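You operate a simulated robot arm through the tools that you are given. There is no shell and no other tool. Be economical: measure what you need, move in short steps, check, and stop when the job is done.

You are at the controls of a simulated two-armed robot. One attempt, no reset.

TASK
Release the feed tube, swill it clean and plug it back in.
Fine: press the yellow collar with one hand, pull with the other; green tin, lid back on.

The check looks at the end state, three seconds after you hand in, the way a careful person would. Anything else that was tipped, shoved, dropped, spilled or broken makes it a failure. A push-on lid holds only when it is set on centred and level and pressed home; a screw cap is set on level and turned clockwise until tight.

THE ROBOT
Two 6-joint arms with two-finger parallel grippers on one trunk, on a base that drives. Base frame: it is fixed to the floor where the robot stands at the start and does not move with it; the origin is under the middle of the robot, x ahead of it, y to its left, z up. Lengths are in mm, angles in degrees, forces in N, time in s.
The left shoulder is at the start at [70, 166, 1342], the right one opposite. Places, roughly: green swilling tin [500, -100, 800]; outlet port [500, -300, 800]. Payload 3.91 kg a hand.
The TCP of each hand is the grasp point between the finger pads, 30 mm short of the fingertips. In the tool frame z runs along the fingers and y along their closing line. The gripper opens to 110 mm. The fingers are 20 mm wide and 10 mm thick; the gripper's body (48 by 112 mm) begins 55 mm behind the TCP.
Orientation is that of the tool frame in the base frame, as a unit quaternion [x, y, z, w]. With the fingers straight down and closing along the base's y, the tool's x points along the base's -x, its y along +y and its z along -z.

THE INTERFACE
- The arms move only by the tool apply_moves. It takes "left_plan", "right_plan" or both (then of equal length, played together; a hand with none holds still); each is one flat list of numbers, 7 for each row, row after row: the turn, a rotation vector about the tool's x, y, z in degrees, then the shift along the tool's x, y, z in mm, then the opening, from 0 (shut) to 1 (fully open). In form: [wx, wy, wz, x, y, z, gripper, wx, wy, wz, x, y, z, gripper, ...]. A call has 1 to 8 rows; each row shifts and turns the commanded pose from where the row before left it, along the tool's axes as they then stand. Each row takes 0.2 s and may step no farther than 50 mm and 8.6 degrees from the row before; otherwise, or with a gripper value out of range, the whole call is refused. A pose out of reach is approached as far as the arm can. The call stops where the force on the tool passes 40 N (or 10 N more than at its start, if that is more) or the arm is blocked; 0.2 s more then pass. Each finger travels about 108 mm/s and halts on what it meets, pressing with about 29 N; the grip force reading is that of the motor and also rises with nothing between the fingers. The clock runs only during rows and for 0.2 s after the last one: add rows that do not move to give the fingers time. The reply holds the time, the measured pose of the TCP, the force on the tool along the base axes, the opening and the grip force, in the units named above and with some noise, with the torque about the TCP (base axes, N m) and any sound that the robot's microphone picked up.
- Cameras (640 x 400 px; columns grow to the right, rows downward): "scene" is now at [105.7, -15.3, 1526.8]; the picture's right is [-0.27, -0.96, 0.00], its down [-0.90, 0.25, -0.36] and it looks along [0.35, -0.10, -0.93] (base axes); focal length 214 px, centre (320, 200). "left" rides on the left gripper at [77, -7, -115] in its tool frame; the picture's right is [0.09, 1.00, 0.00], its down [-0.80, 0.07, -0.59] and it looks along [-0.59, 0.05, 0.80] (tool axes); focal length 270 px, centre (320, 200). "right" rides on the right gripper at [77, 7, -114] in its tool frame; the picture's right is [-0.09, 1.00, 0.00], its down [-0.80, -0.07, -0.59] and it looks along [-0.59, -0.05, 0.80] (tool axes); focal length 270 px, centre (320, 200). There is no depth. A picture from a camera that has moved, and an enlarged one, comes with that camera's place and axes in the base frame and with its lens.
- snapshot(camera): a new picture of that camera. No time passes.
- slide_trunk(by): slides the trunk up (or, below 0, down) by that many mm; the arms and the scene camera ride with it, the base frame stays. It gives what a move gives, with no picture.
- drive_base(legs): drives the robot by 1 to 6 legs, each [ahead, left, turn to the left] in mm, mm and degrees, along the robot's own axes; the way and the turn of a leg run together, so that a leg with both is an arc; at most 1500 mm and 180 degrees a leg. The arms and the cameras ride along, it lands a little off, and it stops where it bumps. It gives what a move gives.
- aim_head(pan, tilt): turns the head with the scene camera to pan (to the left, within 86 degrees either way) and tilt (down, from -29 to 69), counted from straight ahead of the robot. It gives what a move gives.
- inspect(camera, box): a new picture of the part [left, top, right, bottom] of that camera's present view, enlarged. No time passes.
- hand_in(): hands the job in; it is judged then, once.

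Work in short steps. Places have to be worked out from the pictures, the camera data and where the tool is seen: move nearer, look again, correct. Check each grasp and each placing, and mend what went wrong. You have 120 turns and 108 pictures in all, those below and enlarged ones among them. Open the grippers and draw the arms clear of the work before you hand the job in, unless the task says otherwise; then end with one line.

The tools are called after "Request:" by a JSON object that holds its "name" and its "arguments". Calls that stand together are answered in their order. apply_moves: Moves the arms, as the interface text tells. Its arguments: {"type":"object","properties":{"left_plan":{"type":"array","items":{"type":"number"}},"right_plan":{"type":"array","items":{"type":"number"}}},"required":[]} The other tools are called the same way: slide_trunk (by) slides the trunk up or down; drive_base (legs) drives the base; aim_head (pan, tilt) turns the head that bears the scene camera; snapshot (camera) takes a picture; inspect (camera, box) takes an enlarged picture of a part of a camera's view; hand_in () hands the job in.

At the start:

```text
t: 0.0
left_ee_pos: [83.7, 311.7, 397.8]
left_orientation: [0.014, 0.998, 0.038, 0.05]
left_wrist_force: [0.4, 0.4, 0.3]
left_wrist_torque: [0.01, 0.02, 0.01]
left_finger_gap: 110.0
left_grip_force: 0.1
right_ee_pos: [414.0, -527.9, 1264.3]
right_orientation: [0.0, 1.0, 0.0, 0.0]
right_wrist_force: [-0.3, 0.5, 0.2]
right_wrist_torque: [0.01, 0.0, -0.03]
right_finger_gap: 109.8
right_grip_force: 0.1
trunk travel left (down, up): [-837.0, 103.0]
robot x, y, heading: [1.5, -1.8, -0.1]
head pan, tilt: [-15.4, 68.8]
```

scene: 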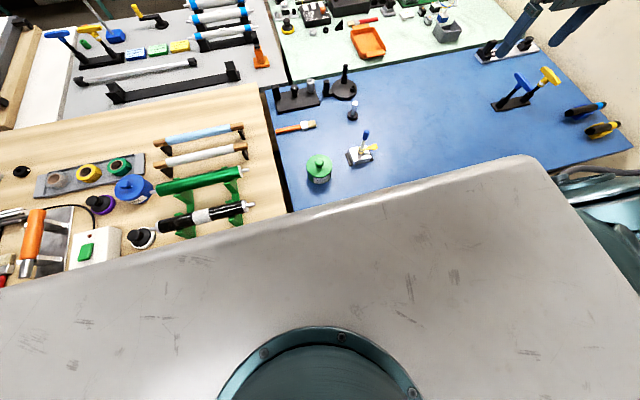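
right: 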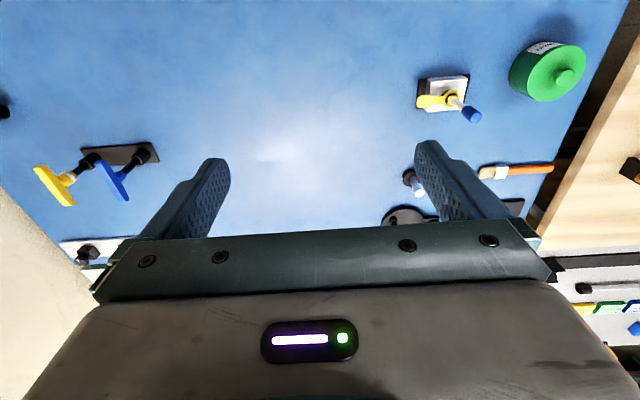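
left: 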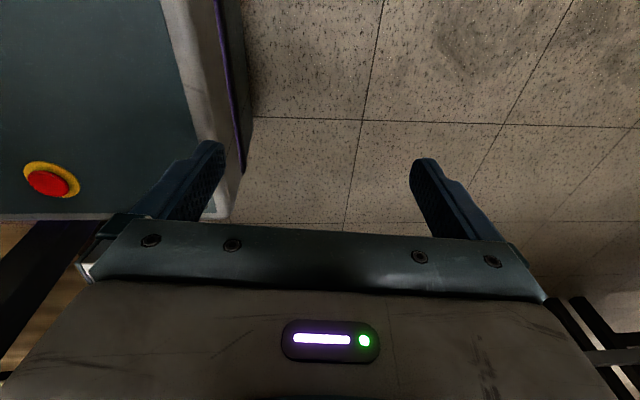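

I start by looking closely at the port and the tin.

Request:
{"name": "inspect", "arguments": {"camera": "scene", "box": [290, 110, 410, 190]}}

Request:
{"name": "inspect", "arguments": {"camera": "right", "box": [390, 30, 600, 160]}}

```text
5.00 times, centred on (350, 150) of scene
camera zoom: at [105.7, -15.3, 1526.8], right [-0.27, -0.96, 0.0], down [-0.9, 0.25, -0.36], along [0.35, -0.1, -0.93], focal length 1072 px, centre (170, 450)
```

zoom: 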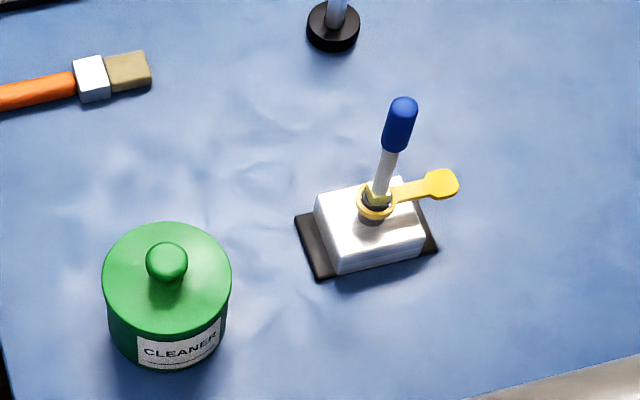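

```text
3.05 times, centred on (495, 95) of right
camera zoom: at [336.7, -520.7, 1378.7], right [0.09, 1.0, 0.0], down [0.8, -0.07, 0.59], along [0.59, -0.05, -0.8], focal length 824 px, centre (-213, 520)
```

zoom: 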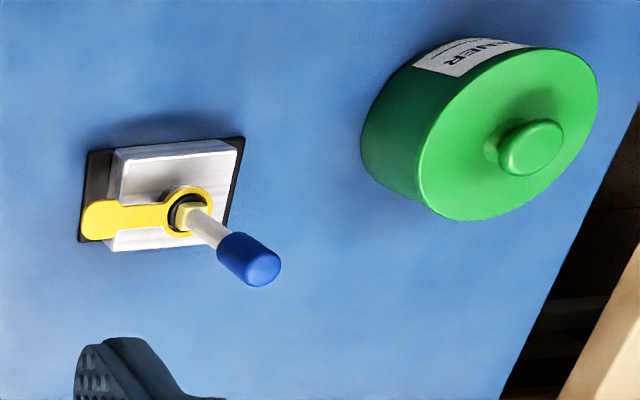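

The tube stands at about (506,-287), with its top near z 950 and the collar near z 862. The tin knob is at about (477,-118,896). I level the left hand and raise it clear.

Request:
{"name": "apply_moves", "arguments": {"left_plan": [4.3, 5.7, -1.6, 0, 0, 0, 1, 0, 0, 0, 0, 0, -50, 1, 0, 0, 0, 0, 0, -50, 1, 0, 0, 0, 0, 0, -50, 1, 0, 0, 0, 0, 0, -50, 1, 0, 0, 0, 0, 0, -50, 1, 0, 0, 0, 0, 0, -50, 1, 0, 0, 0, 0, 0, -50, 1]}}

```text
t: 1.8
left_ee_pos: [82.4, 312.7, 749.2]
left_orientation: [0.0, 1.0, -0.001, 0.0]
left_wrist_force: [-0.7, -0.4, -0.7]
left_wrist_torque: [-0.01, 0.0, -0.01]
left_finger_gap: 110.1
left_grip_force: 0.0
right_ee_pos: [413.2, -528.5, 1264.6]
right_orientation: [0.0, 1.0, 0.0, 0.001]
right_wrist_force: [0.5, -0.7, -0.6]
right_wrist_torque: [-0.03, 0.0, 0.0]
right_finger_gap: 110.1
right_grip_force: 0.1
trunk travel left (down, up): [-837.0, 103.0]
robot x, y, heading: [0.2, -1.1, 0.0]
head pan, tilt: [-15.4, 68.8]
```

The left arm rises freely, so I keep going.

Request:
{"name": "apply_moves", "arguments": {"left_plan": [0, 0, 0, 0, 0, -50, 1, 0, 0, 0, 0, 0, -50, 1, 0, 0, 0, 0, 0, -50, 1, 0, 0, 0, 0, 0, -50, 1, 0, 0, 0, 0, 0, -50, 1, 0, 0, 0, 0, 0, -50, 1, 0, 0, 0, 0, 0, -50, 1, 0, 0, 0, 0, 0, -50, 1]}}

Request:
{"name": "apply_moves", "arguments": {"left_plan": [0, 0, 0, -50, 0, 0, 1, 0, 0, 0, -50, 0, 0, 1, 0, 0, 0, -50, 0, 0, 1, 0, 0, 0, -50, 0, 0, 1, 0, 0, 0, -50, 0, 0, 1, 0, 0, 0, -50, 0, 0, 1, 0, 0, 0, -50, 0, 0, 1]}}

```text
t: 3.6
left_ee_pos: [121.0, 359.2, 902.2]
left_orientation: [-0.001, 1.0, -0.001, -0.001]
left_wrist_force: [0.5, -0.1, -0.3]
left_wrist_torque: [0.0, 0.01, -0.02]
left_finger_gap: 109.9
left_grip_force: 0.2
left hand out of reach, approached as far as the arm can: row 3, 4, 5, 6, 7, 8
right_ee_pos: [415.3, -526.9, 1264.3]
right_orientation: [0.001, 1.0, 0.0, -0.001]
right_wrist_force: [0.4, -0.4, 0.1]
right_wrist_torque: [-0.01, 0.04, -0.02]
right_finger_gap: 110.2
right_grip_force: 0.0
trunk travel left (down, up): [-837.0, 103.0]
robot x, y, heading: [-0.3, 1.7, 0.1]
head pan, tilt: [-15.4, 68.8]
```

```text
t: 4.8
left_ee_pos: [350.2, 358.8, 905.2]
left_orientation: [0.006, 1.0, -0.001, -0.002]
left_wrist_force: [-19.0, -2.2, 13.3]
left_wrist_torque: [-0.37, -0.83, -1.08]
left_finger_gap: 109.9
left_grip_force: 0.1
right_ee_pos: [410.2, -528.4, 1265.3]
right_orientation: [-0.001, 1.0, 0.001, 0.002]
right_wrist_force: [0.3, -0.8, 0.6]
right_wrist_torque: [0.02, 0.0, -0.02]
right_finger_gap: 110.2
right_grip_force: 0.1
trunk travel left (down, up): [-837.0, 103.0]
robot x, y, heading: [3.1, 0.2, 0.1]
head pan, tilt: [-15.4, 68.8]
stopped in row 5 (left hand): the force on the tool passed its limit (the readings are from after the stop); the commanded pose is now the measured one
```

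The left hand stopped rising at z 902 and touched something on the way forward. I back off and look.

Request:
{"name": "apply_moves", "arguments": {"left_plan": [0, 0, 0, 10, 0, 0, 1]}}

Request:
{"name": "aim_head", "arguments": {"pan": 35, "tilt": 55}}

Request:
{"name": "snapshot", "arguments": {"camera": "scene"}}

Request:
{"name": "snapshot", "arguments": {"camera": "left"}}

```text
t: 5.2
left_ee_pos: [345.6, 358.9, 903.7]
left_orientation: [0.005, 1.0, 0.0, -0.003]
left_wrist_force: [-1.2, -0.1, -1.0]
left_wrist_torque: [0.03, 0.02, -0.08]
left_finger_gap: 109.9
left_grip_force: 0.0
right_ee_pos: [415.6, -526.2, 1263.7]
right_orientation: [-0.001, 1.0, -0.001, 0.0]
right_wrist_force: [-0.2, -0.6, -0.4]
right_wrist_torque: [-0.01, 0.0, -0.01]
right_finger_gap: 110.0
right_grip_force: 0.0
trunk travel left (down, up): [-837.0, 103.0]
robot x, y, heading: [1.7, 0.0, 0.1]
head pan, tilt: [-15.4, 68.8]
```

```text
t: 6.4
left_ee_pos: [343.5, 358.6, 904.1]
left_orientation: [0.005, 1.0, -0.001, -0.004]
left_wrist_force: [-2.0, 0.7, -0.1]
left_wrist_torque: [0.0, -0.08, -0.18]
left_finger_gap: 110.0
left_grip_force: 0.1
right_ee_pos: [414.1, -528.3, 1265.0]
right_orientation: [-0.001, 1.0, 0.001, 0.0]
right_wrist_force: [-0.2, 1.0, -0.6]
right_wrist_torque: [0.03, 0.02, 0.04]
right_finger_gap: 110.1
right_grip_force: 0.0
trunk travel left (down, up): [-837.0, 103.0]
robot x, y, heading: [-1.3, -1.6, -0.0]
head pan, tilt: [35.0, 55.0]
```

```text
102 pictures are left
camera scene: at [110.1, 41.1, 1542.2], right [0.57, -0.82, 0.0], down [-0.67, -0.47, -0.57], along [0.47, 0.33, -0.82], focal length 214 px, centre (320, 200)
```

scene: 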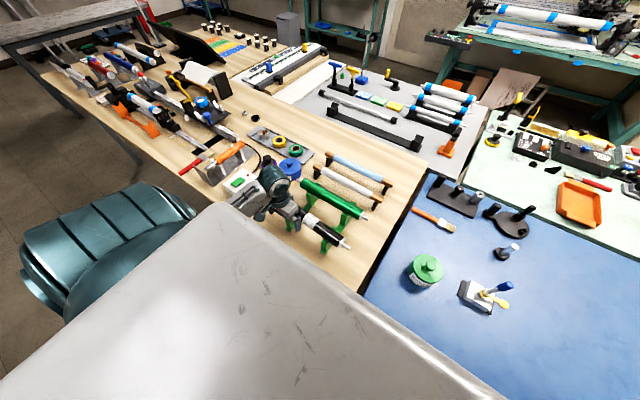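

```text
101 pictures are left
camera left: at [267.5, 353.1, 1020.8], right [-0.08, 1.0, 0.0], down [0.81, 0.06, 0.59], along [0.59, 0.05, -0.81], focal length 270 px, centre (320, 200)
```

left: 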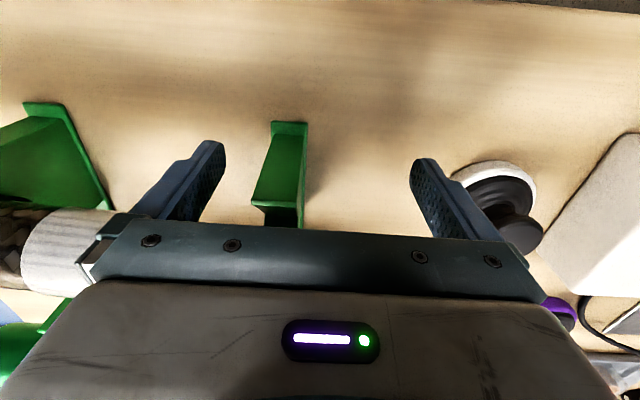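

The left gripper body seems to have met the roller on its green stand. I look closer at it before going on.

Request:
{"name": "inspect", "arguments": {"camera": "scene", "box": [220, 140, 380, 260]}}

```text
3.33 times, centred on (300, 200) of scene
camera zoom: at [110.1, 41.1, 1542.2], right [0.57, -0.82, 0.0], down [-0.67, -0.47, -0.57], along [0.47, 0.33, -0.82], focal length 715 px, centre (387, 200)
```

zoom: 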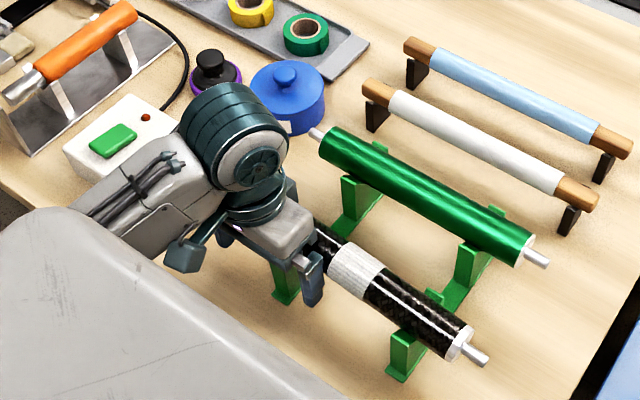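

The roller still sits in its cradle, parallel to its neighbour. I back off a little and lift straight up in stages.

Request:
{"name": "apply_moves", "arguments": {"left_plan": [0, 0, 0, 25, 0, 0, 1, 0, 0, 0, 0, 0, -40, 1, 0, 0, 0, 0, 0, -40, 1]}}

Request:
{"name": "inspect", "arguments": {"camera": "scene", "box": [220, 140, 380, 260]}}

```text
t: 7.2
left_ee_pos: [320.8, 358.6, 984.1]
left_orientation: [0.005, 1.0, 0.0, -0.005]
left_wrist_force: [-0.4, 0.0, -0.1]
left_wrist_torque: [-0.01, 0.03, 0.02]
left_finger_gap: 110.0
left_grip_force: 0.1
right_ee_pos: [417.5, -528.1, 1263.4]
right_orientation: [0.0, 1.0, -0.001, -0.001]
right_wrist_force: [-0.3, -0.6, 0.0]
right_wrist_torque: [0.01, -0.02, -0.01]
right_finger_gap: 110.2
right_grip_force: 0.0
trunk travel left (down, up): [-837.0, 103.0]
robot x, y, heading: [-0.8, -0.2, 0.3]
head pan, tilt: [35.0, 55.0]
```

```text
3.33 times, centred on (300, 200) of scene
camera zoom: at [112.5, 41.2, 1542.0], right [0.58, -0.82, 0.0], down [-0.67, -0.47, -0.57], along [0.47, 0.33, -0.82], focal length 715 px, centre (387, 200)
```

zoom: 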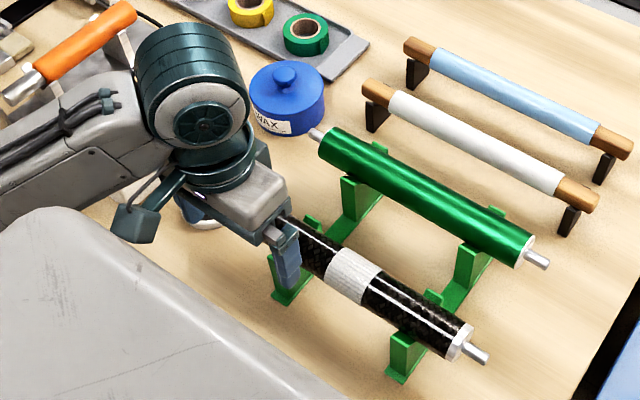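

Clear. I lift higher.

Request:
{"name": "apply_moves", "arguments": {"left_plan": [0, 0, 0, 0, 0, -50, 1, 0, 0, 0, 0, 0, -50, 1, 0, 0, 0, -20, 0, -45, 1, 0, 0, 0, -30, 0, -40, 1, 0, 0, 0, -40, 0, 0, 1]}}

Request:
{"name": "aim_head", "arguments": {"pan": -50, "tilt": 50}}

Request:
{"name": "snapshot", "arguments": {"camera": "scene"}}

```text
t: 8.4
left_ee_pos: [370.1, 404.3, 1158.5]
left_orientation: [0.005, 1.0, -0.002, -0.002]
left_wrist_force: [-0.7, -0.8, 0.2]
left_wrist_torque: [-0.02, 0.0, 0.02]
left_finger_gap: 110.3
left_grip_force: 0.1
left hand out of reach, approached as far as the arm can: row 3, 4, 5
right_ee_pos: [414.1, -527.7, 1263.9]
right_orientation: [-0.001, 1.0, 0.0, -0.001]
right_wrist_force: [1.0, -0.7, -0.2]
right_wrist_torque: [-0.01, 0.02, -0.03]
right_finger_gap: 110.1
right_grip_force: 0.0
trunk travel left (down, up): [-837.0, 103.0]
robot x, y, heading: [1.8, -1.6, 0.3]
head pan, tilt: [35.0, 55.0]
```

```text
t: 10.0
left_ee_pos: [369.1, 402.7, 1158.7]
left_orientation: [0.006, 1.0, -0.001, -0.001]
left_wrist_force: [0.6, -0.4, -0.4]
left_wrist_torque: [0.01, -0.04, 0.04]
left_finger_gap: 109.9
left_grip_force: 0.0
right_ee_pos: [414.1, -527.8, 1264.2]
right_orientation: [-0.001, 1.0, -0.001, 0.0]
right_wrist_force: [0.8, 0.2, -0.2]
right_wrist_torque: [-0.01, 0.0, 0.01]
right_finger_gap: 110.1
right_grip_force: 0.0
trunk travel left (down, up): [-837.0, 103.0]
robot x, y, heading: [-0.7, 2.6, -0.1]
head pan, tilt: [-50.0, 50.0]
```

```text
98 pictures are left
camera scene: at [101.3, -59.2, 1548.7], right [-0.76, -0.64, 0.0], down [-0.49, 0.59, -0.64], along [0.41, -0.49, -0.77], focal length 214 px, centre (320, 200)
```

scene: 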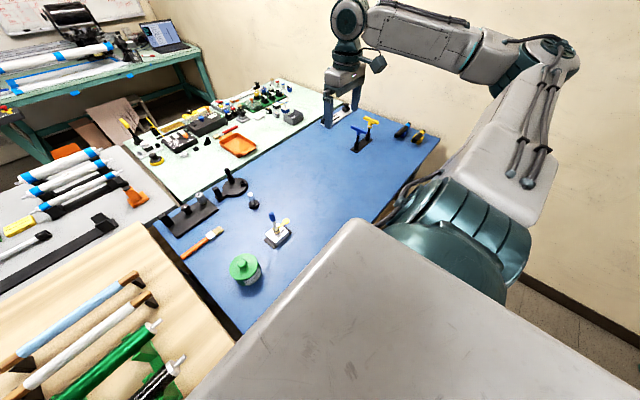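

The scene is clear to the right, with the wall far away. I bring the right hand above the tin and look with its camera.

Request:
{"name": "apply_moves", "arguments": {"right_plan": [0, 0, 0, -8, 45, 18, 0.6, 0, 0, 0, -8, 45, 18, 0.6, 0, 0, 0, -8, 45, 18, 0.6, 0, 0, 0, -8, 45, 18, 0.6, 0, 0, 0, -8, 45, 18, 0.6, 0, 0, 0, -8, 45, 18, 0.6, 0, 0, 0, -8, 45, 18, 0.6, 0, 0, 0, 0, 45, 18, 0.6]}}

Request:
{"name": "snapshot", "arguments": {"camera": "right"}}

```text
t: 11.8
left_ee_pos: [370.0, 402.8, 1159.1]
left_orientation: [0.006, 1.0, -0.001, -0.002]
left_wrist_force: [0.2, 1.1, -0.9]
left_wrist_torque: [-0.02, 0.01, 0.0]
left_finger_gap: 110.3
left_grip_force: 0.1
right_ee_pos: [390.5, -331.1, 1126.0]
right_orientation: [-0.001, 1.0, 0.001, 0.002]
right_wrist_force: [-0.6, 0.3, -0.3]
right_wrist_torque: [0.0, 0.01, 0.02]
right_finger_gap: 66.0
right_grip_force: 0.0
right hand out of reach, approached as far as the arm can: row 4, 5, 6, 7, 8
trunk travel left (down, up): [-837.0, 103.0]
robot x, y, heading: [0.2, -2.8, 0.1]
head pan, tilt: [-50.0, 50.0]
```

```text
97 pictures are left
camera right: at [312.7, -324.3, 1239.8], right [0.09, 1.0, 0.0], down [0.8, -0.07, 0.6], along [0.59, -0.05, -0.8], focal length 270 px, centre (320, 200)
```

right: 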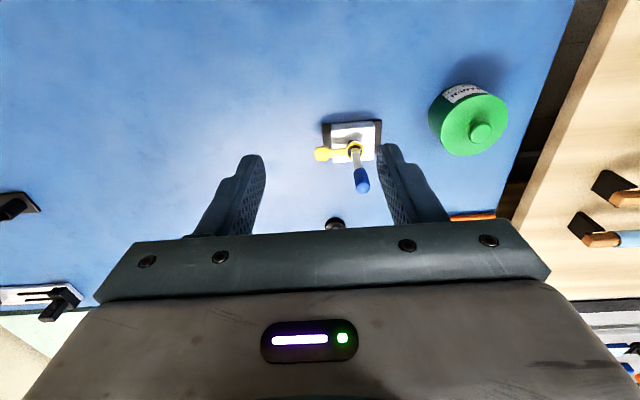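

Close in and high up, the arm's inner reach limits it. I back the base off and shift it right, so both hands can reach the tin and the port comfortably.

Request:
{"name": "drive_base", "arguments": {"legs": [[-110, 0, 0], [0, -150, 0]]}}

Request:
{"name": "aim_head", "arguments": {"pan": 0, "tilt": 55}}

Request:
{"name": "snapshot", "arguments": {"camera": "scene"}}

```text
t: 13.9
left_ee_pos: [258.8, 257.6, 1157.4]
left_orientation: [0.005, 1.0, -0.002, -0.002]
left_wrist_force: [0.0, 0.1, 0.2]
left_wrist_torque: [-0.01, 0.0, 0.02]
left_finger_gap: 110.0
left_grip_force: 0.0
right_ee_pos: [280.1, -477.5, 1126.5]
right_orientation: [-0.002, 1.0, -0.001, 0.001]
right_wrist_force: [-0.1, 0.9, 0.3]
right_wrist_torque: [-0.02, -0.04, 0.0]
right_finger_gap: 66.0
right_grip_force: 0.0
trunk travel left (down, up): [-837.0, 103.0]
robot x, y, heading: [-110.6, -147.2, 0.0]
head pan, tilt: [-50.0, 50.0]
```

```text
t: 15.1
left_ee_pos: [259.6, 256.9, 1158.3]
left_orientation: [0.004, 1.0, -0.002, -0.002]
left_wrist_force: [0.3, -0.1, -0.4]
left_wrist_torque: [0.0, 0.03, -0.02]
left_finger_gap: 109.8
left_grip_force: 0.0
right_ee_pos: [280.7, -478.4, 1126.2]
right_orientation: [-0.001, 1.0, 0.0, 0.001]
right_wrist_force: [0.2, 0.3, 0.3]
right_wrist_torque: [0.0, 0.0, 0.0]
right_finger_gap: 65.9
right_grip_force: 0.0
trunk travel left (down, up): [-837.0, 103.0]
robot x, y, heading: [-106.4, -146.8, 0.1]
head pan, tilt: [0.0, 55.0]
```

```text
96 pictures are left
camera scene: at [14.2, -147.8, 1542.2], right [0.0, -1.0, 0.0], down [-0.82, 0.0, -0.57], along [0.57, 0.0, -0.82], focal length 214 px, centre (320, 200)
```

scene: 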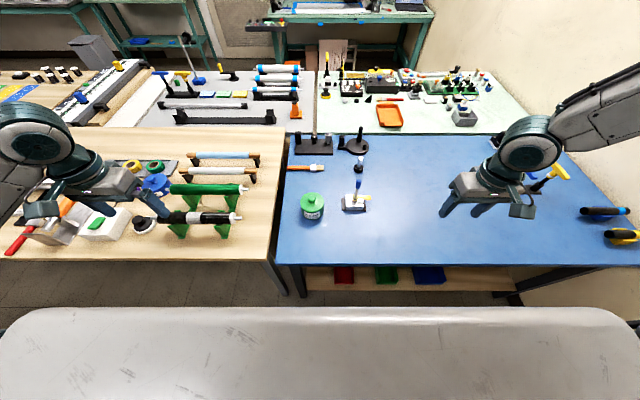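

Good view now. I move the right hand toward the tin.

Request:
{"name": "apply_moves", "arguments": {"right_plan": [0, 0, 0, -24, 42, 9, 0.6, 0, 0, 0, -24, 42, 9, 0.6, 0, 0, 0, -24, 42, 9, 0.6, 0, 0, 0, -24, 42, 9, 0.6, 0, 0, 0, -24, 42, 9, 0.6, 0, 0, 0, -24, 42, 9, 0.6, 0, 0, 0, -24, 42, 9, 0.6, 0, 0, 0, -24, 42, 9, 0.6]}}

Request:
{"name": "snapshot", "arguments": {"camera": "right"}}

Request:
{"name": "inspect", "arguments": {"camera": "scene", "box": [280, 150, 400, 230]}}

```text
t: 16.9
left_ee_pos: [260.4, 254.7, 1160.4]
left_orientation: [0.004, 1.0, -0.001, -0.003]
left_wrist_force: [0.7, 0.3, 0.1]
left_wrist_torque: [0.02, 0.01, -0.02]
left_finger_gap: 110.0
left_grip_force: 0.0
right_ee_pos: [282.3, -479.8, 1125.6]
right_orientation: [-0.001, 1.0, 0.001, 0.0]
right_wrist_force: [0.3, -0.9, 0.1]
right_wrist_torque: [-0.01, 0.02, 0.0]
right_finger_gap: 66.2
right_grip_force: 0.0
right hand out of reach, approached as far as the arm can: row 1, 2, 3, 4, 5, 6, 7, 8
trunk travel left (down, up): [-837.0, 103.0]
robot x, y, heading: [-108.7, -144.0, 0.4]
head pan, tilt: [0.0, 55.0]
```

```text
95 pictures are left
camera right: at [204.1, -472.6, 1240.0], right [0.08, 1.0, 0.0], down [0.8, -0.07, 0.59], along [0.59, -0.05, -0.8], focal length 270 px, centre (320, 200)
```

right: 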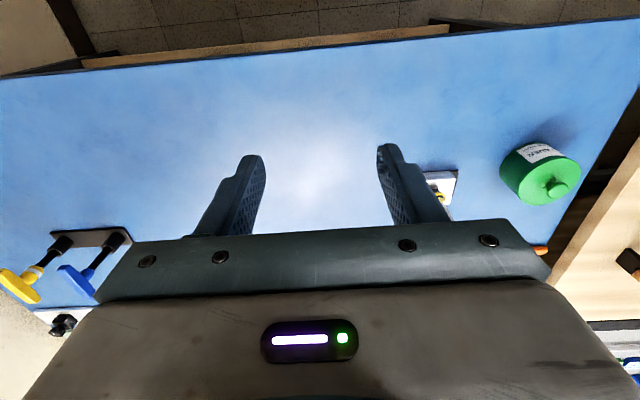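

```text
5.00 times, centred on (340, 190) of scene
camera zoom: at [14.6, -148.6, 1542.2], right [0.0, -1.0, 0.0], down [-0.82, 0.0, -0.57], along [0.57, 0.0, -0.82], focal length 1072 px, centre (220, 250)
```

zoom: 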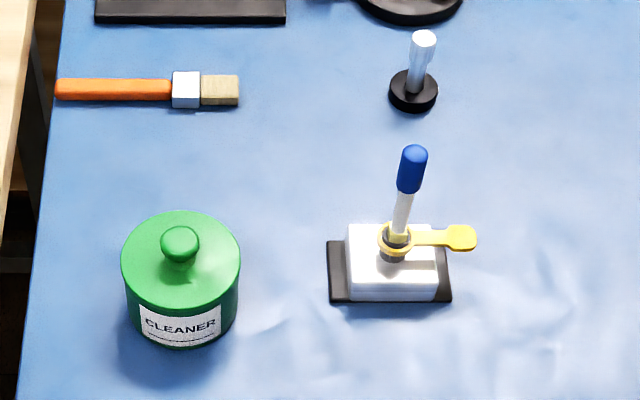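

The hand did not move, so the command may be offset from the actual pose. I test with small forward and downward steps.

Request:
{"name": "apply_moves", "arguments": {"right_plan": [0, 0, 0, 0, 0, 0, 0.6, 0, 0, 0, -30, 0, 0, 0.6, 0, 0, 0, -30, 0, 0, 0.6]}}

```text
t: 17.7
left_ee_pos: [261.6, 256.1, 1159.1]
left_orientation: [0.005, 1.0, -0.001, -0.003]
left_wrist_force: [-0.3, -0.1, 0.3]
left_wrist_torque: [-0.02, 0.0, -0.01]
left_finger_gap: 109.8
left_grip_force: 0.0
right_ee_pos: [329.7, -504.7, 1125.1]
right_orientation: [-0.002, 1.0, 0.001, 0.001]
right_wrist_force: [-0.2, -1.0, 0.0]
right_wrist_torque: [0.02, -0.01, 0.02]
right_finger_gap: 66.4
right_grip_force: 0.0
right hand out of reach, approached as far as the arm can: row 2, 3
trunk travel left (down, up): [-837.0, 103.0]
robot x, y, heading: [-108.6, -149.4, 0.2]
head pan, tilt: [0.0, 55.0]
```

The hand slid along a line through the shoulder, which suggests a joint limit. I try lower down, where the reach is specified.

Request:
{"name": "apply_moves", "arguments": {"right_plan": [0, 0, 0, -20, 0, 45, 0.6, 0, 0, 0, -20, 0, 45, 0.6, 0, 0, 0, -20, 0, 45, 0.6, 0, 0, 0, 0, 40, 0, 0.6, 0, 0, 0, 0, 40, 0, 0.6]}}

```text
t: 18.9
left_ee_pos: [259.6, 257.3, 1158.8]
left_orientation: [0.003, 1.0, -0.003, -0.002]
left_wrist_force: [-0.1, 0.3, -0.1]
left_wrist_torque: [0.02, 0.02, 0.04]
left_finger_gap: 109.9
left_grip_force: 0.0
right_ee_pos: [328.1, -517.7, 1011.4]
right_orientation: [-0.002, 1.0, 0.001, 0.001]
right_wrist_force: [0.4, 0.3, 0.0]
right_wrist_torque: [-0.01, 0.01, -0.01]
right_finger_gap: 66.1
right_grip_force: 0.0
right hand out of reach, approached as far as the arm can: row 1, 2, 3, 4, 5
trunk travel left (down, up): [-837.0, 103.0]
robot x, y, heading: [-108.6, -148.7, 0.5]
head pan, tilt: [0.0, 55.0]
```

The limit sits at a bearing of about -28° from the shoulder, probably a wrist roll limit. I try yawing the tool along with the swing.

Request:
{"name": "apply_moves", "arguments": {"right_plan": [0, 0, -8, 0, 0, 0, 0.6, 0, 0, -8, 0, 0, 0, 0.6, 0, 0, -8, 0, 0, 0, 0.6, 0, 0, 0, -20, 35, 0, 0.6, 0, 0, 0, -20, 35, 0, 0.6]}}

```text
t: 20.1
left_ee_pos: [259.2, 256.3, 1158.8]
left_orientation: [0.004, 1.0, -0.002, -0.001]
left_wrist_force: [0.0, -0.3, 0.7]
left_wrist_torque: [0.0, -0.06, -0.01]
left_finger_gap: 110.1
left_grip_force: 0.1
right_ee_pos: [305.2, -503.7, 1023.4]
right_orientation: [-0.209, 0.978, 0.002, 0.001]
right_wrist_force: [-0.8, 0.2, 0.1]
right_wrist_torque: [-0.01, -0.01, 0.0]
right_finger_gap: 66.1
right_grip_force: 0.0
right hand out of reach, approached as far as the arm can: row 4, 5
trunk travel left (down, up): [-837.0, 103.0]
robot x, y, heading: [-109.0, -152.0, 0.0]
head pan, tilt: [0.0, 55.0]
```

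Yaw did not help. I extend outward to a larger radius first, then check the swing.

Request:
{"name": "apply_moves", "arguments": {"right_plan": [0, 0, 8, -35, -15, 0, 0.6, 0, 0, 8, -35, -15, 0, 0.6, 0, 0, 8, -40, -15, 0, 0.6, 0, 0, 0, -40, -15, 0, 0.6, 0, 0, 0, -40, 0, 0, 0.6, 0, 0, 0, 0, 40, 0, 0.6, 0, 0, 0, 0, 40, 0, 0.6, 0, 0, 0, 0, 40, 0, 0.6]}}

Request:
{"name": "snapshot", "arguments": {"camera": "scene"}}

```text
t: 21.9
left_ee_pos: [260.5, 255.6, 1158.9]
left_orientation: [0.004, 1.0, -0.001, -0.002]
left_wrist_force: [0.5, 0.4, -0.6]
left_wrist_torque: [0.01, 0.01, 0.01]
left_finger_gap: 110.3
left_grip_force: 0.0
right_ee_pos: [394.1, -553.3, 1051.6]
right_orientation: [-0.002, 1.0, 0.001, 0.0]
right_wrist_force: [0.1, 0.3, 0.1]
right_wrist_torque: [0.02, 0.0, 0.03]
right_finger_gap: 65.9
right_grip_force: 0.1
right hand out of reach, approached as far as the arm can: row 1, 2, 3, 4, 5, 6, 7, 8
trunk travel left (down, up): [-837.0, 103.0]
robot x, y, heading: [-106.7, -149.6, 0.0]
head pan, tilt: [0.0, 55.0]
```

```text
93 pictures are left
camera scene: at [14.3, -148.6, 1542.2], right [0.0, -1.0, 0.0], down [-0.82, 0.0, -0.57], along [0.57, 0.0, -0.82], focal length 214 px, centre (320, 200)
```

scene: 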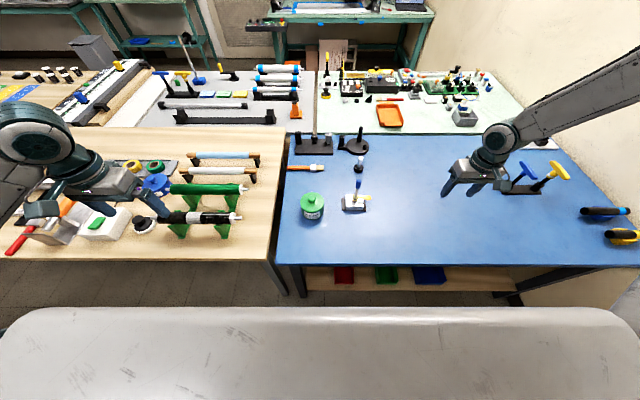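

The limit persists at a bearing of about -29°. I look at the arm itself to understand its shape.

Request:
{"name": "aim_head", "arguments": {"pan": -60, "tilt": 10}}

Request:
{"name": "snapshot", "arguments": {"camera": "scene"}}

Request:
{"name": "aim_head", "arguments": {"pan": 60, "tilt": 30}}

Request:
{"name": "snapshot", "arguments": {"camera": "scene"}}

```text
t: 23.2
left_ee_pos: [260.3, 256.6, 1158.3]
left_orientation: [0.005, 1.0, 0.0, -0.003]
left_wrist_force: [-0.7, -0.1, -0.5]
left_wrist_torque: [-0.01, -0.02, 0.03]
left_finger_gap: 109.7
left_grip_force: 0.1
right_ee_pos: [395.3, -553.3, 1051.4]
right_orientation: [-0.002, 1.0, 0.0, 0.001]
right_wrist_force: [-0.4, 0.2, -0.1]
right_wrist_torque: [0.03, 0.0, 0.02]
right_finger_gap: 66.2
right_grip_force: 0.0
trunk travel left (down, up): [-837.0, 103.0]
robot x, y, heading: [-112.7, -145.1, 0.2]
head pan, tilt: [-60.0, 10.0]
```

```text
92 pictures are left
camera scene: at [-10.6, -229.2, 1610.5], right [-0.86, -0.5, 0.0], down [-0.09, 0.15, -0.98], along [0.5, -0.85, -0.17], focal length 214 px, centre (320, 200)
```

scene: 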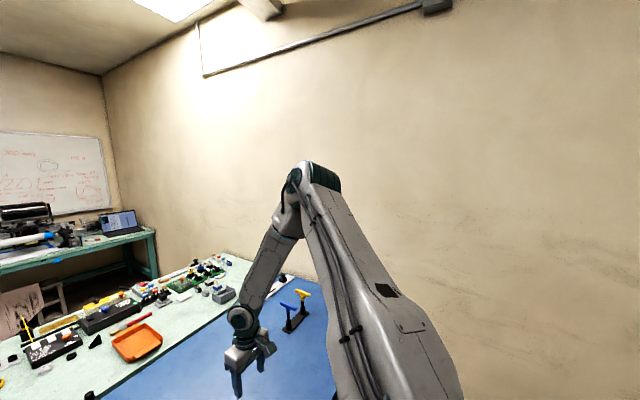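

```text
t: 25.2
left_ee_pos: [260.6, 255.0, 1159.5]
left_orientation: [0.004, 1.0, -0.001, -0.002]
left_wrist_force: [0.1, -0.5, -0.2]
left_wrist_torque: [0.0, -0.02, -0.01]
left_finger_gap: 109.9
left_grip_force: 0.1
right_ee_pos: [395.7, -552.8, 1052.6]
right_orientation: [-0.002, 1.0, 0.0, 0.0]
right_wrist_force: [-0.3, 0.0, 0.0]
right_wrist_torque: [0.01, 0.01, -0.02]
right_finger_gap: 66.0
right_grip_force: 0.0
trunk travel left (down, up): [-837.0, 103.0]
robot x, y, heading: [-109.7, -149.9, 0.2]
head pan, tilt: [60.0, 30.0]
```

```text
91 pictures are left
camera scene: at [-12.4, -70.5, 1578.2], right [0.87, -0.5, 0.0], down [-0.25, -0.43, -0.87], along [0.43, 0.75, -0.5], focal length 214 px, centre (320, 200)
```

scene: 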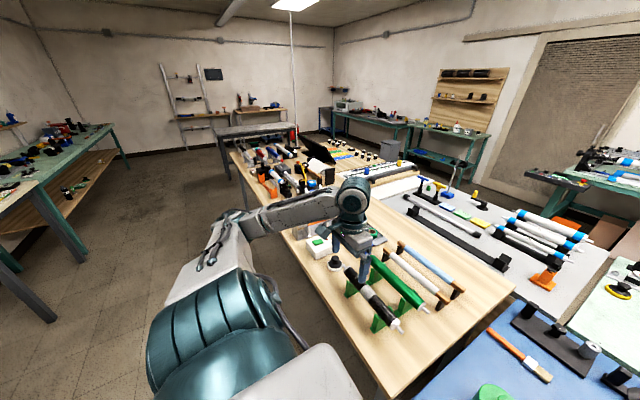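

I test whether leaning the hand outward (fingers toward +y) frees the inward swing.

Request:
{"name": "apply_moves", "arguments": {"right_plan": [-8, 0, 0, 0, 0, 0, 0.6, -8, 0, 0, 0, 0, 0, 0.6, -8, 0, 0, 0, 0, 0, 0.6, 0, 0, 0, 0, 36, 16, 0.6, 0, 0, 0, 0, 36, 16, 0.6]}}

```text
t: 26.4
left_ee_pos: [260.3, 256.5, 1158.3]
left_orientation: [0.005, 1.0, -0.002, -0.002]
left_wrist_force: [0.4, 0.0, -0.8]
left_wrist_torque: [-0.03, 0.01, -0.01]
left_finger_gap: 110.1
left_grip_force: 0.2
right_ee_pos: [362.7, -492.1, 1067.4]
right_orientation: [-0.002, 0.978, 0.206, 0.0]
right_wrist_force: [-0.4, 0.7, 0.2]
right_wrist_torque: [-0.02, 0.0, 0.0]
right_finger_gap: 66.1
right_grip_force: 0.1
right hand out of reach, approached as far as the arm can: row 3, 4, 5
trunk travel left (down, up): [-837.0, 103.0]
robot x, y, heading: [-108.0, -146.4, 0.4]
head pan, tilt: [60.0, 30.0]
```

The forearm layout suggests an unreachable zone around a sideways shoulder axis, which should clear when the hand is well below the shoulder. I raise the trunk, level the hand, drop it and swing inward.

Request:
{"name": "slide_trunk", "arguments": {"by": 100}}

Request:
{"name": "apply_moves", "arguments": {"right_plan": [8, 0, 0, 0, 0, 0, 0.6, 8, 0, 0, 0, -20, 40, 0.6, 8, 0, 0, 0, -20, 40, 0.6, 0, 0, 0, 0, 0, 45, 0.6, 0, 0, 0, 0, 0, 45, 0.6, 0, 0, 0, 0, 40, 0, 0.6, 0, 0, 0, 0, 40, 0, 0.6]}}

```text
t: 27.8
left_ee_pos: [260.2, 256.8, 1259.4]
left_orientation: [0.005, 1.0, -0.002, -0.003]
left_wrist_force: [-0.2, -1.0, 0.3]
left_wrist_torque: [0.0, 0.04, -0.02]
left_finger_gap: 109.6
left_grip_force: 0.1
right_ee_pos: [361.9, -493.8, 1165.4]
right_orientation: [-0.002, 0.978, 0.208, 0.001]
right_wrist_force: [-0.4, -0.1, -0.3]
right_wrist_torque: [0.03, -0.02, 0.01]
right_finger_gap: 66.1
right_grip_force: 0.1
trunk travel left (down, up): [-937.0, 3.0]
robot x, y, heading: [-112.0, -145.0, 0.4]
head pan, tilt: [60.0, 30.0]
```

```text
t: 29.4
left_ee_pos: [259.0, 254.6, 1259.7]
left_orientation: [0.004, 1.0, -0.001, -0.002]
left_wrist_force: [-0.1, -0.6, 1.4]
left_wrist_torque: [0.05, -0.01, 0.03]
left_finger_gap: 110.1
left_grip_force: 0.1
right_ee_pos: [305.0, -531.5, 1020.1]
right_orientation: [-0.002, 1.0, 0.0, 0.001]
right_wrist_force: [0.9, -0.4, -0.4]
right_wrist_torque: [0.0, -0.01, 0.0]
right_finger_gap: 66.0
right_grip_force: 0.1
right hand out of reach, approached as far as the arm can: row 2, 3, 4, 5, 6, 7
trunk travel left (down, up): [-937.0, 3.0]
robot x, y, heading: [-107.0, -147.0, -0.0]
head pan, tilt: [60.0, 30.0]
```

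Still a wall. I probe the left arm for comparison, moving forward and inward while staying high.

Request:
{"name": "apply_moves", "arguments": {"left_plan": [0, 0, 0, 0, 0, 45, 1, 0, 0, 0, 0, 0, 45, 1, 0, 0, 0, -40, 0, 25, 1, 0, 0, 0, -40, 0, 25, 1, 0, 0, 0, -40, 0, 10, 1, 0, 0, 0, -40, 0, 0, 1]}}

Request:
{"name": "apply_moves", "arguments": {"left_plan": [0, 0, 0, 0, -45, 0, 1, 0, 0, 0, 0, -45, 0, 1, 0, 0, 0, 0, -45, 0, 1, 0, 0, 0, 0, -45, 0, 1]}}

```text
t: 30.8
left_ee_pos: [391.3, 294.7, 1078.8]
left_orientation: [0.004, 1.0, -0.002, 0.0]
left_wrist_force: [-0.2, 0.2, 0.7]
left_wrist_torque: [0.03, 0.02, 0.0]
left_finger_gap: 109.7
left_grip_force: 0.0
left hand out of reach, approached as far as the arm can: row 3, 4, 5, 6
right_ee_pos: [306.5, -532.8, 1019.3]
right_orientation: [-0.002, 1.0, 0.001, 0.001]
right_wrist_force: [-0.8, -0.2, 0.2]
right_wrist_torque: [0.01, 0.0, 0.0]
right_finger_gap: 65.9
right_grip_force: 0.1
trunk travel left (down, up): [-937.0, 3.0]
robot x, y, heading: [-111.6, -145.8, 0.1]
head pan, tilt: [60.0, 30.0]
```

```text
t: 31.8
left_ee_pos: [380.0, 169.7, 999.2]
left_orientation: [0.004, 1.0, 0.0, 0.0]
left_wrist_force: [0.3, 0.3, -0.8]
left_wrist_torque: [0.02, -0.01, -0.01]
left_finger_gap: 109.9
left_grip_force: 0.2
left hand out of reach, approached as far as the arm can: row 1, 2, 3, 4
right_ee_pos: [305.2, -533.4, 1018.2]
right_orientation: [-0.002, 1.0, 0.001, 0.001]
right_wrist_force: [-0.2, -0.7, -0.5]
right_wrist_torque: [0.03, 0.0, 0.03]
right_finger_gap: 66.0
right_grip_force: 0.0
trunk travel left (down, up): [-937.0, 3.0]
robot x, y, heading: [-109.3, -148.1, 0.1]
head pan, tilt: [60.0, 30.0]
```

I look at the left arm in its new pose.

Request:
{"name": "snapshot", "arguments": {"camera": "scene"}}

```text
90 pictures are left
camera scene: at [-12.9, -73.4, 1678.5], right [0.87, -0.5, 0.0], down [-0.25, -0.43, -0.87], along [0.43, 0.75, -0.5], focal length 214 px, centre (320, 200)
```

scene: 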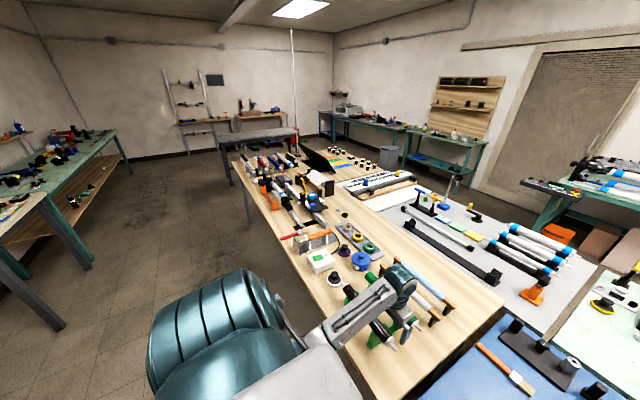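

The left arm now has its elbow low and moves inward. I continue it inward over the free blue table.

Request:
{"name": "apply_moves", "arguments": {"left_plan": [0, 0, 0, 0, -45, -5, 1, 0, 0, 0, 0, -45, -5, 1, 0, 0, 0, 0, -45, 0, 1, 0, 0, 0, 0, -45, 0, 1]}}

Request:
{"name": "aim_head", "arguments": {"pan": 0, "tilt": 60}}

Request:
{"name": "snapshot", "arguments": {"camera": "scene"}}

```text
t: 32.8
left_ee_pos: [386.6, 14.4, 984.4]
left_orientation: [0.0, 1.0, 0.022, -0.002]
left_wrist_force: [-0.4, 0.7, 0.1]
left_wrist_torque: [-0.02, 0.0, -0.01]
left_finger_gap: 110.0
left_grip_force: 0.1
left hand out of reach, approached as far as the arm can: row 1, 2
right_ee_pos: [304.9, -534.6, 1020.4]
right_orientation: [-0.002, 1.0, 0.0, 0.001]
right_wrist_force: [-0.6, 0.1, 1.2]
right_wrist_torque: [0.01, 0.0, -0.01]
right_finger_gap: 65.9
right_grip_force: 0.0
trunk travel left (down, up): [-937.0, 3.0]
robot x, y, heading: [-109.9, -151.6, 0.4]
head pan, tilt: [60.0, 30.0]
```

```text
t: 34.0
left_ee_pos: [386.0, 14.6, 983.3]
left_orientation: [0.0, 1.0, 0.019, -0.003]
left_wrist_force: [-0.6, -0.9, 0.0]
left_wrist_torque: [0.03, 0.0, 0.03]
left_finger_gap: 109.9
left_grip_force: 0.2
right_ee_pos: [304.7, -532.7, 1018.3]
right_orientation: [-0.001, 1.0, -0.001, 0.001]
right_wrist_force: [-0.2, 0.0, 0.1]
right_wrist_torque: [0.01, -0.03, 0.02]
right_finger_gap: 66.0
right_grip_force: 0.1
trunk travel left (down, up): [-937.0, 3.0]
robot x, y, heading: [-110.1, -145.1, 0.2]
head pan, tilt: [0.0, 60.0]
```

```text
89 pictures are left
camera scene: at [9.3, -149.0, 1636.2], right [0.0, -1.0, 0.0], down [-0.87, 0.0, -0.5], along [0.5, 0.0, -0.87], focal length 214 px, centre (320, 200)
```

scene: 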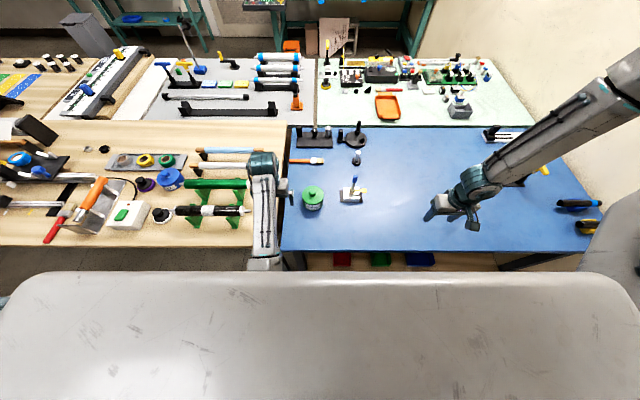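

The left arm now works inward. For the right arm I test leaning the body inward (fingers toward −y), then moving in.

Request:
{"name": "apply_moves", "arguments": {"right_plan": [8, 0, 0, 0, 0, -20, 0.6, 8, 0, 0, 0, 0, 0, 0.6, 8, 0, 0, 0, 0, 0, 0.6, 0, 0, 0, -20, 36, -16, 0.6, 0, 0, 0, -20, 36, -16, 0.6, 0, 0, 0, -20, 36, -16, 0.6, 0, 0, 0, -20, 36, -16, 0.6]}}

```text
t: 35.6
left_ee_pos: [384.0, 14.7, 983.4]
left_orientation: [0.001, 1.0, 0.019, -0.002]
left_wrist_force: [-0.4, -0.2, -0.9]
left_wrist_torque: [-0.06, -0.01, -0.03]
left_finger_gap: 110.0
left_grip_force: 0.1
right_ee_pos: [282.3, -582.0, 1091.8]
right_orientation: [0.0, 0.978, -0.208, 0.001]
right_wrist_force: [0.3, -0.9, -0.2]
right_wrist_torque: [0.0, 0.0, -0.01]
right_finger_gap: 66.0
right_grip_force: 0.0
right hand out of reach, approached as far as the arm can: row 1, 2, 3, 4, 5, 6, 7
trunk travel left (down, up): [-937.0, 3.0]
robot x, y, heading: [-106.1, -150.1, 0.1]
head pan, tilt: [0.0, 60.0]
```

Still walled. I level the hand again and reach farther forward to see whether the wall ends at larger radius.

Request:
{"name": "apply_moves", "arguments": {"right_plan": [-8, 0, 0, -20, 0, 0, 0.6, -8, 0, 0, -40, 0, 0, 0.6, -8, 0, 0, -50, 0, 0, 0.6, 0, 0, 0, -50, 0, 0, 0.6, 0, 0, 0, -50, 0, 0, 0.6, 0, 0, 0, -50, 0, 0, 0.6, 0, 0, 0, -50, 0, 0, 0.6, 0, 0, 0, -50, 0, 0, 0.6]}}

Request:
{"name": "snapshot", "arguments": {"camera": "scene"}}

```text
t: 37.5
left_ee_pos: [385.8, 13.7, 983.6]
left_orientation: [0.002, 1.0, 0.021, -0.003]
left_wrist_force: [0.3, 0.1, 0.6]
left_wrist_torque: [0.0, 0.02, 0.02]
left_finger_gap: 109.8
left_grip_force: 0.1
right_ee_pos: [528.7, -692.1, 1115.6]
right_orientation: [-0.003, 1.0, 0.001, 0.001]
right_wrist_force: [0.2, -0.7, 0.9]
right_wrist_torque: [0.07, 0.03, 0.0]
right_finger_gap: 65.9
right_grip_force: 0.1
right hand out of reach, approached as far as the arm can: row 4, 5, 6, 7, 8
trunk travel left (down, up): [-937.0, 3.0]
robot x, y, heading: [-109.8, -150.0, 0.1]
head pan, tilt: [0.0, 60.0]
```

```text
88 pictures are left
camera scene: at [9.7, -150.4, 1636.1], right [0.0, -1.0, 0.0], down [-0.87, 0.0, -0.5], along [0.5, 0.0, -0.87], focal length 214 px, centre (320, 200)
```

scene: 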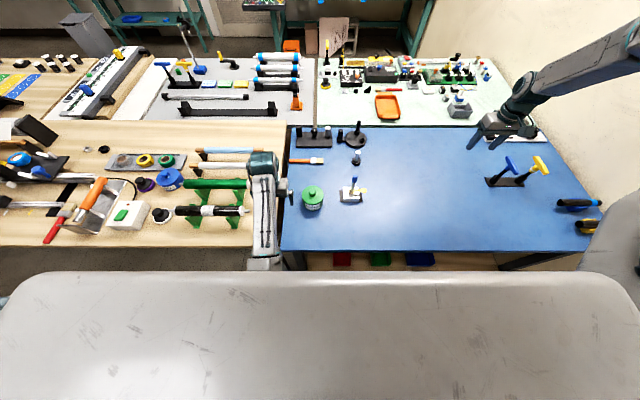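

The wall continues outward. The left arm, which began hanging low, is in a branch that does reach inward. I take the right hand back beside the robot, clear of the table, and hang it low to switch branch.

Request:
{"name": "apply_moves", "arguments": {"right_plan": [0, 0, 0, 50, 0, 0, 0.6, 0, 0, 0, 50, 0, 0, 0.6, 0, 0, 0, 50, 0, 0, 0.6, 0, 0, 0, 50, 0, 0, 0.6, 0, 0, 0, 50, 0, 0, 0.6, 0, 0, 0, 50, 0, 0, 0.6, 0, 0, 0, 50, 0, 0, 0.6, 0, 0, 0, 50, 0, 0, 0.6]}}

Request:
{"name": "apply_moves", "arguments": {"right_plan": [0, 0, 0, 50, 0, 0, 0.6, 0, 0, 0, 50, 0, 0, 0.6, 0, 0, 0, 0, 0, 50, 0.6, 0, 0, 0, 0, 0, 50, 0.6, 0, 0, 0, 0, 0, 50, 0.6, 0, 0, 0, 0, 0, 50, 0.6, 0, 0, 0, 0, 0, 50, 0.6]}}

```text
t: 39.2
left_ee_pos: [383.5, 14.6, 985.3]
left_orientation: [0.001, 1.0, 0.022, 0.0]
left_wrist_force: [-1.0, -0.1, 0.4]
left_wrist_torque: [0.01, -0.03, 0.03]
left_finger_gap: 110.4
left_grip_force: 0.1
right_ee_pos: [297.4, -690.8, 1114.5]
right_orientation: [-0.002, 1.0, 0.0, 0.002]
right_wrist_force: [-0.7, 1.1, 0.7]
right_wrist_torque: [0.0, -0.04, -0.05]
right_finger_gap: 66.1
right_grip_force: 0.0
right hand out of reach, approached as far as the arm can: row 5, 6, 7, 8
trunk travel left (down, up): [-937.0, 3.0]
robot x, y, heading: [-111.8, -154.0, -0.0]
head pan, tilt: [0.0, 60.0]
```

```text
t: 40.9
left_ee_pos: [385.9, 15.1, 984.0]
left_orientation: [0.001, 1.0, 0.02, -0.003]
left_wrist_force: [1.1, 0.3, -0.1]
left_wrist_torque: [0.0, 0.0, 0.02]
left_finger_gap: 110.0
left_grip_force: 0.0
right_ee_pos: [264.8, -702.2, 972.7]
right_orientation: [-0.002, 1.0, 0.0, 0.001]
right_wrist_force: [1.2, 0.3, 0.7]
right_wrist_torque: [0.0, -0.01, 0.0]
right_finger_gap: 66.0
right_grip_force: 0.2
right hand out of reach, approached as far as the arm can: row 1, 2, 5, 6, 7
trunk travel left (down, up): [-937.0, 3.0]
robot x, y, heading: [-110.1, -149.5, 0.1]
head pan, tilt: [0.0, 60.0]
```

The right arm resists. I look at its present shape.

Request:
{"name": "aim_head", "arguments": {"pan": -70, "tilt": 25}}

Request:
{"name": "snapshot", "arguments": {"camera": "scene"}}

Request:
{"name": "snapshot", "arguments": {"camera": "right"}}

Request:
{"name": "snapshot", "arguments": {"camera": "left"}}

```text
t: 42.3
left_ee_pos: [385.3, 15.1, 983.3]
left_orientation: [0.001, 1.0, 0.019, -0.002]
left_wrist_force: [0.5, 0.0, 0.5]
left_wrist_torque: [0.01, -0.02, 0.0]
left_finger_gap: 110.2
left_grip_force: 0.0
right_ee_pos: [264.6, -703.2, 972.2]
right_orientation: [-0.002, 1.0, 0.0, 0.0]
right_wrist_force: [0.2, 0.3, 0.2]
right_wrist_torque: [-0.01, 0.01, -0.01]
right_finger_gap: 65.9
right_grip_force: 0.2
trunk travel left (down, up): [-937.0, 3.0]
robot x, y, heading: [-110.2, -145.9, 0.3]
head pan, tilt: [-70.0, 25.0]
```

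```text
87 pictures are left
camera scene: at [-25.3, -235.7, 1686.1], right [-0.94, -0.35, 0.0], down [-0.15, 0.4, -0.91], along [0.31, -0.85, -0.42], focal length 214 px, centre (320, 200)
```

scene: 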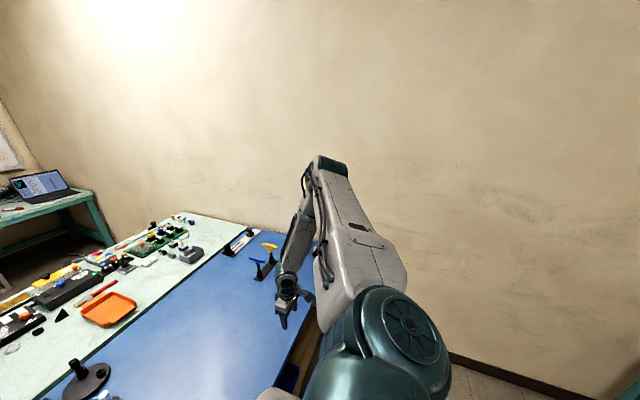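

```text
86 pictures are left
camera right: at [187.7, -695.5, 1087.6], right [0.09, 1.0, 0.0], down [0.8, -0.07, 0.6], along [0.59, -0.05, -0.8], focal length 270 px, centre (320, 200)
```

right: 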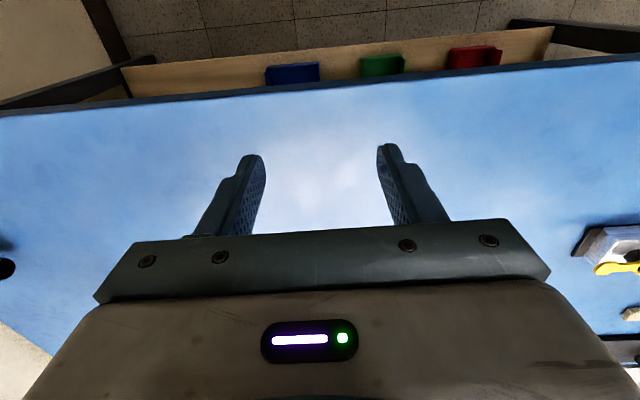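

```text
85 pictures are left
camera left: at [308.6, 3.4, 1099.2], right [-0.09, 1.0, 0.04], down [0.8, 0.05, 0.59], along [0.59, 0.08, -0.8], focal length 270 px, centre (320, 200)
```

left: 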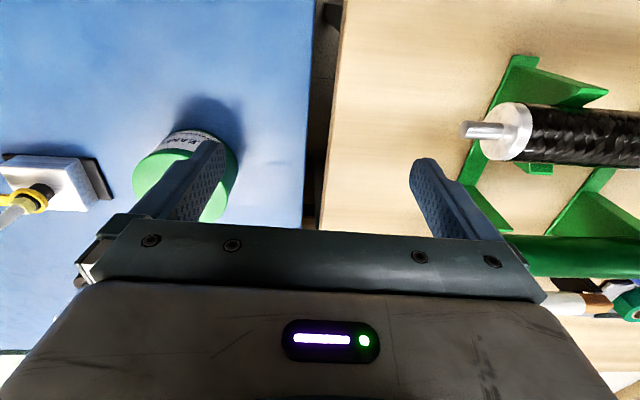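

The right hand can work only on its own side, but it will lean outward for the press, which suits a base pose near the start. The left hand reaches inward, so it will do the lid and tube. I move the left hand over the tin, keeping high.

Request:
{"name": "apply_moves", "arguments": {"left_plan": [2.3, 0, 0, -20, -30, -10, 0.6, 0, 0, 0, -25, -35, 0, 0.6, 0, 0, 0, -25, -35, 0, 0.6, 0, 0, 0, -15, -33, 0, 0.6]}}

Request:
{"name": "snapshot", "arguments": {"camera": "left"}}

Request:
{"name": "aim_head", "arguments": {"pan": 0, "tilt": 60}}

Request:
{"name": "snapshot", "arguments": {"camera": "scene"}}

```text
t: 42.9
left_ee_pos: [428.3, 16.6, 966.0]
left_orientation: [-0.019, 0.998, 0.059, -0.016]
left_wrist_force: [-0.4, 0.3, -0.3]
left_wrist_torque: [0.03, 0.01, -0.03]
left_finger_gap: 65.9
left_grip_force: 0.0
left hand out of reach, approached as far as the arm can: row 3
right_ee_pos: [266.6, -703.2, 971.9]
right_orientation: [-0.002, 1.0, 0.001, 0.001]
right_wrist_force: [0.4, -0.5, -0.2]
right_wrist_torque: [-0.01, 0.01, 0.03]
right_finger_gap: 66.0
right_grip_force: 0.0
trunk travel left (down, up): [-937.0, 3.0]
robot x, y, heading: [-110.0, -149.9, 0.3]
head pan, tilt: [-70.0, 25.0]
stopped in row 3 (left hand): the arm was blocked; the commanded pose is now the measured one
```

```text
84 pictures are left
camera left: at [355.4, -5.8, 1083.2], right [-0.12, 0.99, 0.12], down [0.82, 0.03, 0.58], along [0.56, 0.17, -0.81], focal length 270 px, centre (320, 200)
```

left: 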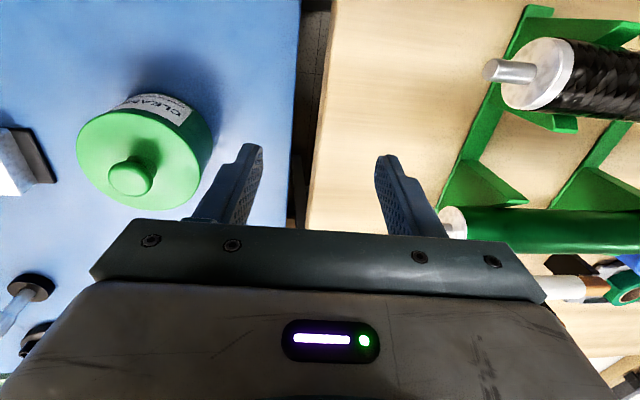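

```text
t: 44.4
left_ee_pos: [426.7, 18.0, 968.2]
left_orientation: [-0.02, 0.998, 0.057, -0.016]
left_wrist_force: [-0.8, -0.1, -0.5]
left_wrist_torque: [0.02, -0.02, 0.01]
left_finger_gap: 66.1
left_grip_force: 0.0
right_ee_pos: [265.1, -703.1, 972.8]
right_orientation: [-0.002, 1.0, 0.0, 0.0]
right_wrist_force: [-0.5, -0.3, -0.3]
right_wrist_torque: [-0.01, -0.03, -0.02]
right_finger_gap: 66.2
right_grip_force: 0.2
trunk travel left (down, up): [-937.0, 3.0]
robot x, y, heading: [-113.4, -148.3, 0.3]
head pan, tilt: [0.0, 60.0]
```

```text
83 pictures are left
camera scene: at [9.1, -149.0, 1636.2], right [0.0, -1.0, 0.0], down [-0.87, 0.0, -0.5], along [0.5, 0.0, -0.87], focal length 214 px, centre (320, 200)
```

scene: 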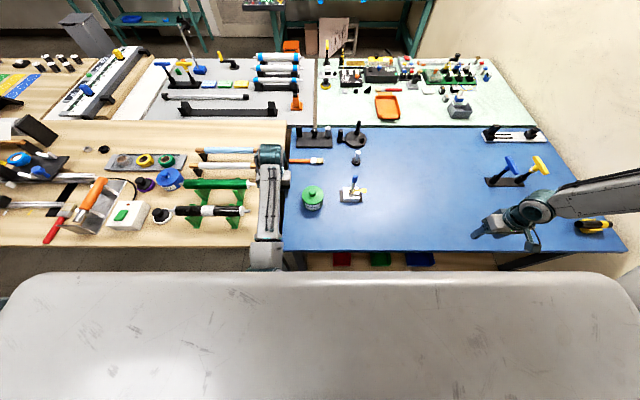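

The left arm's elbow is tucked against the trunk, so that branch is a dead end. The mirrored elbow-out branch must be made to work, so I probe the right hand with pitch (fingers forward) and then move it inward.

Request:
{"name": "apply_moves", "arguments": {"right_plan": [0, -8, 0, 0, 0, 0, 0.6, 0, -8, 0, 0, 0, 0, 0.6, 0, -8, 0, 0, 0, 0, 0.6, 0, 0, 0, 0, 45, 0, 0.6, 0, 0, 0, 0, 45, 0, 0.6, 0, 0, 0, 0, 45, 0, 0.6, 0, 0, 0, 0, 45, 0, 0.6, 0, 0, 0, 0, 45, 0, 0.6]}}

```text
t: 46.1
left_ee_pos: [429.8, 19.1, 965.2]
left_orientation: [-0.019, 0.998, 0.056, -0.016]
left_wrist_force: [-0.8, 0.4, -0.1]
left_wrist_torque: [0.0, 0.01, 0.03]
left_finger_gap: 66.0
left_grip_force: 0.1
right_ee_pos: [260.4, -513.2, 1047.4]
right_orientation: [-0.001, 0.978, -0.002, 0.207]
right_wrist_force: [0.3, -0.1, 0.3]
right_wrist_torque: [0.02, 0.0, 0.0]
right_finger_gap: 66.3
right_grip_force: 0.0
right hand out of reach, approached as far as the arm can: row 5, 6, 7, 8
trunk travel left (down, up): [-937.0, 3.0]
robot x, y, heading: [-109.4, -145.4, 0.3]
head pan, tilt: [0.0, 60.0]
```

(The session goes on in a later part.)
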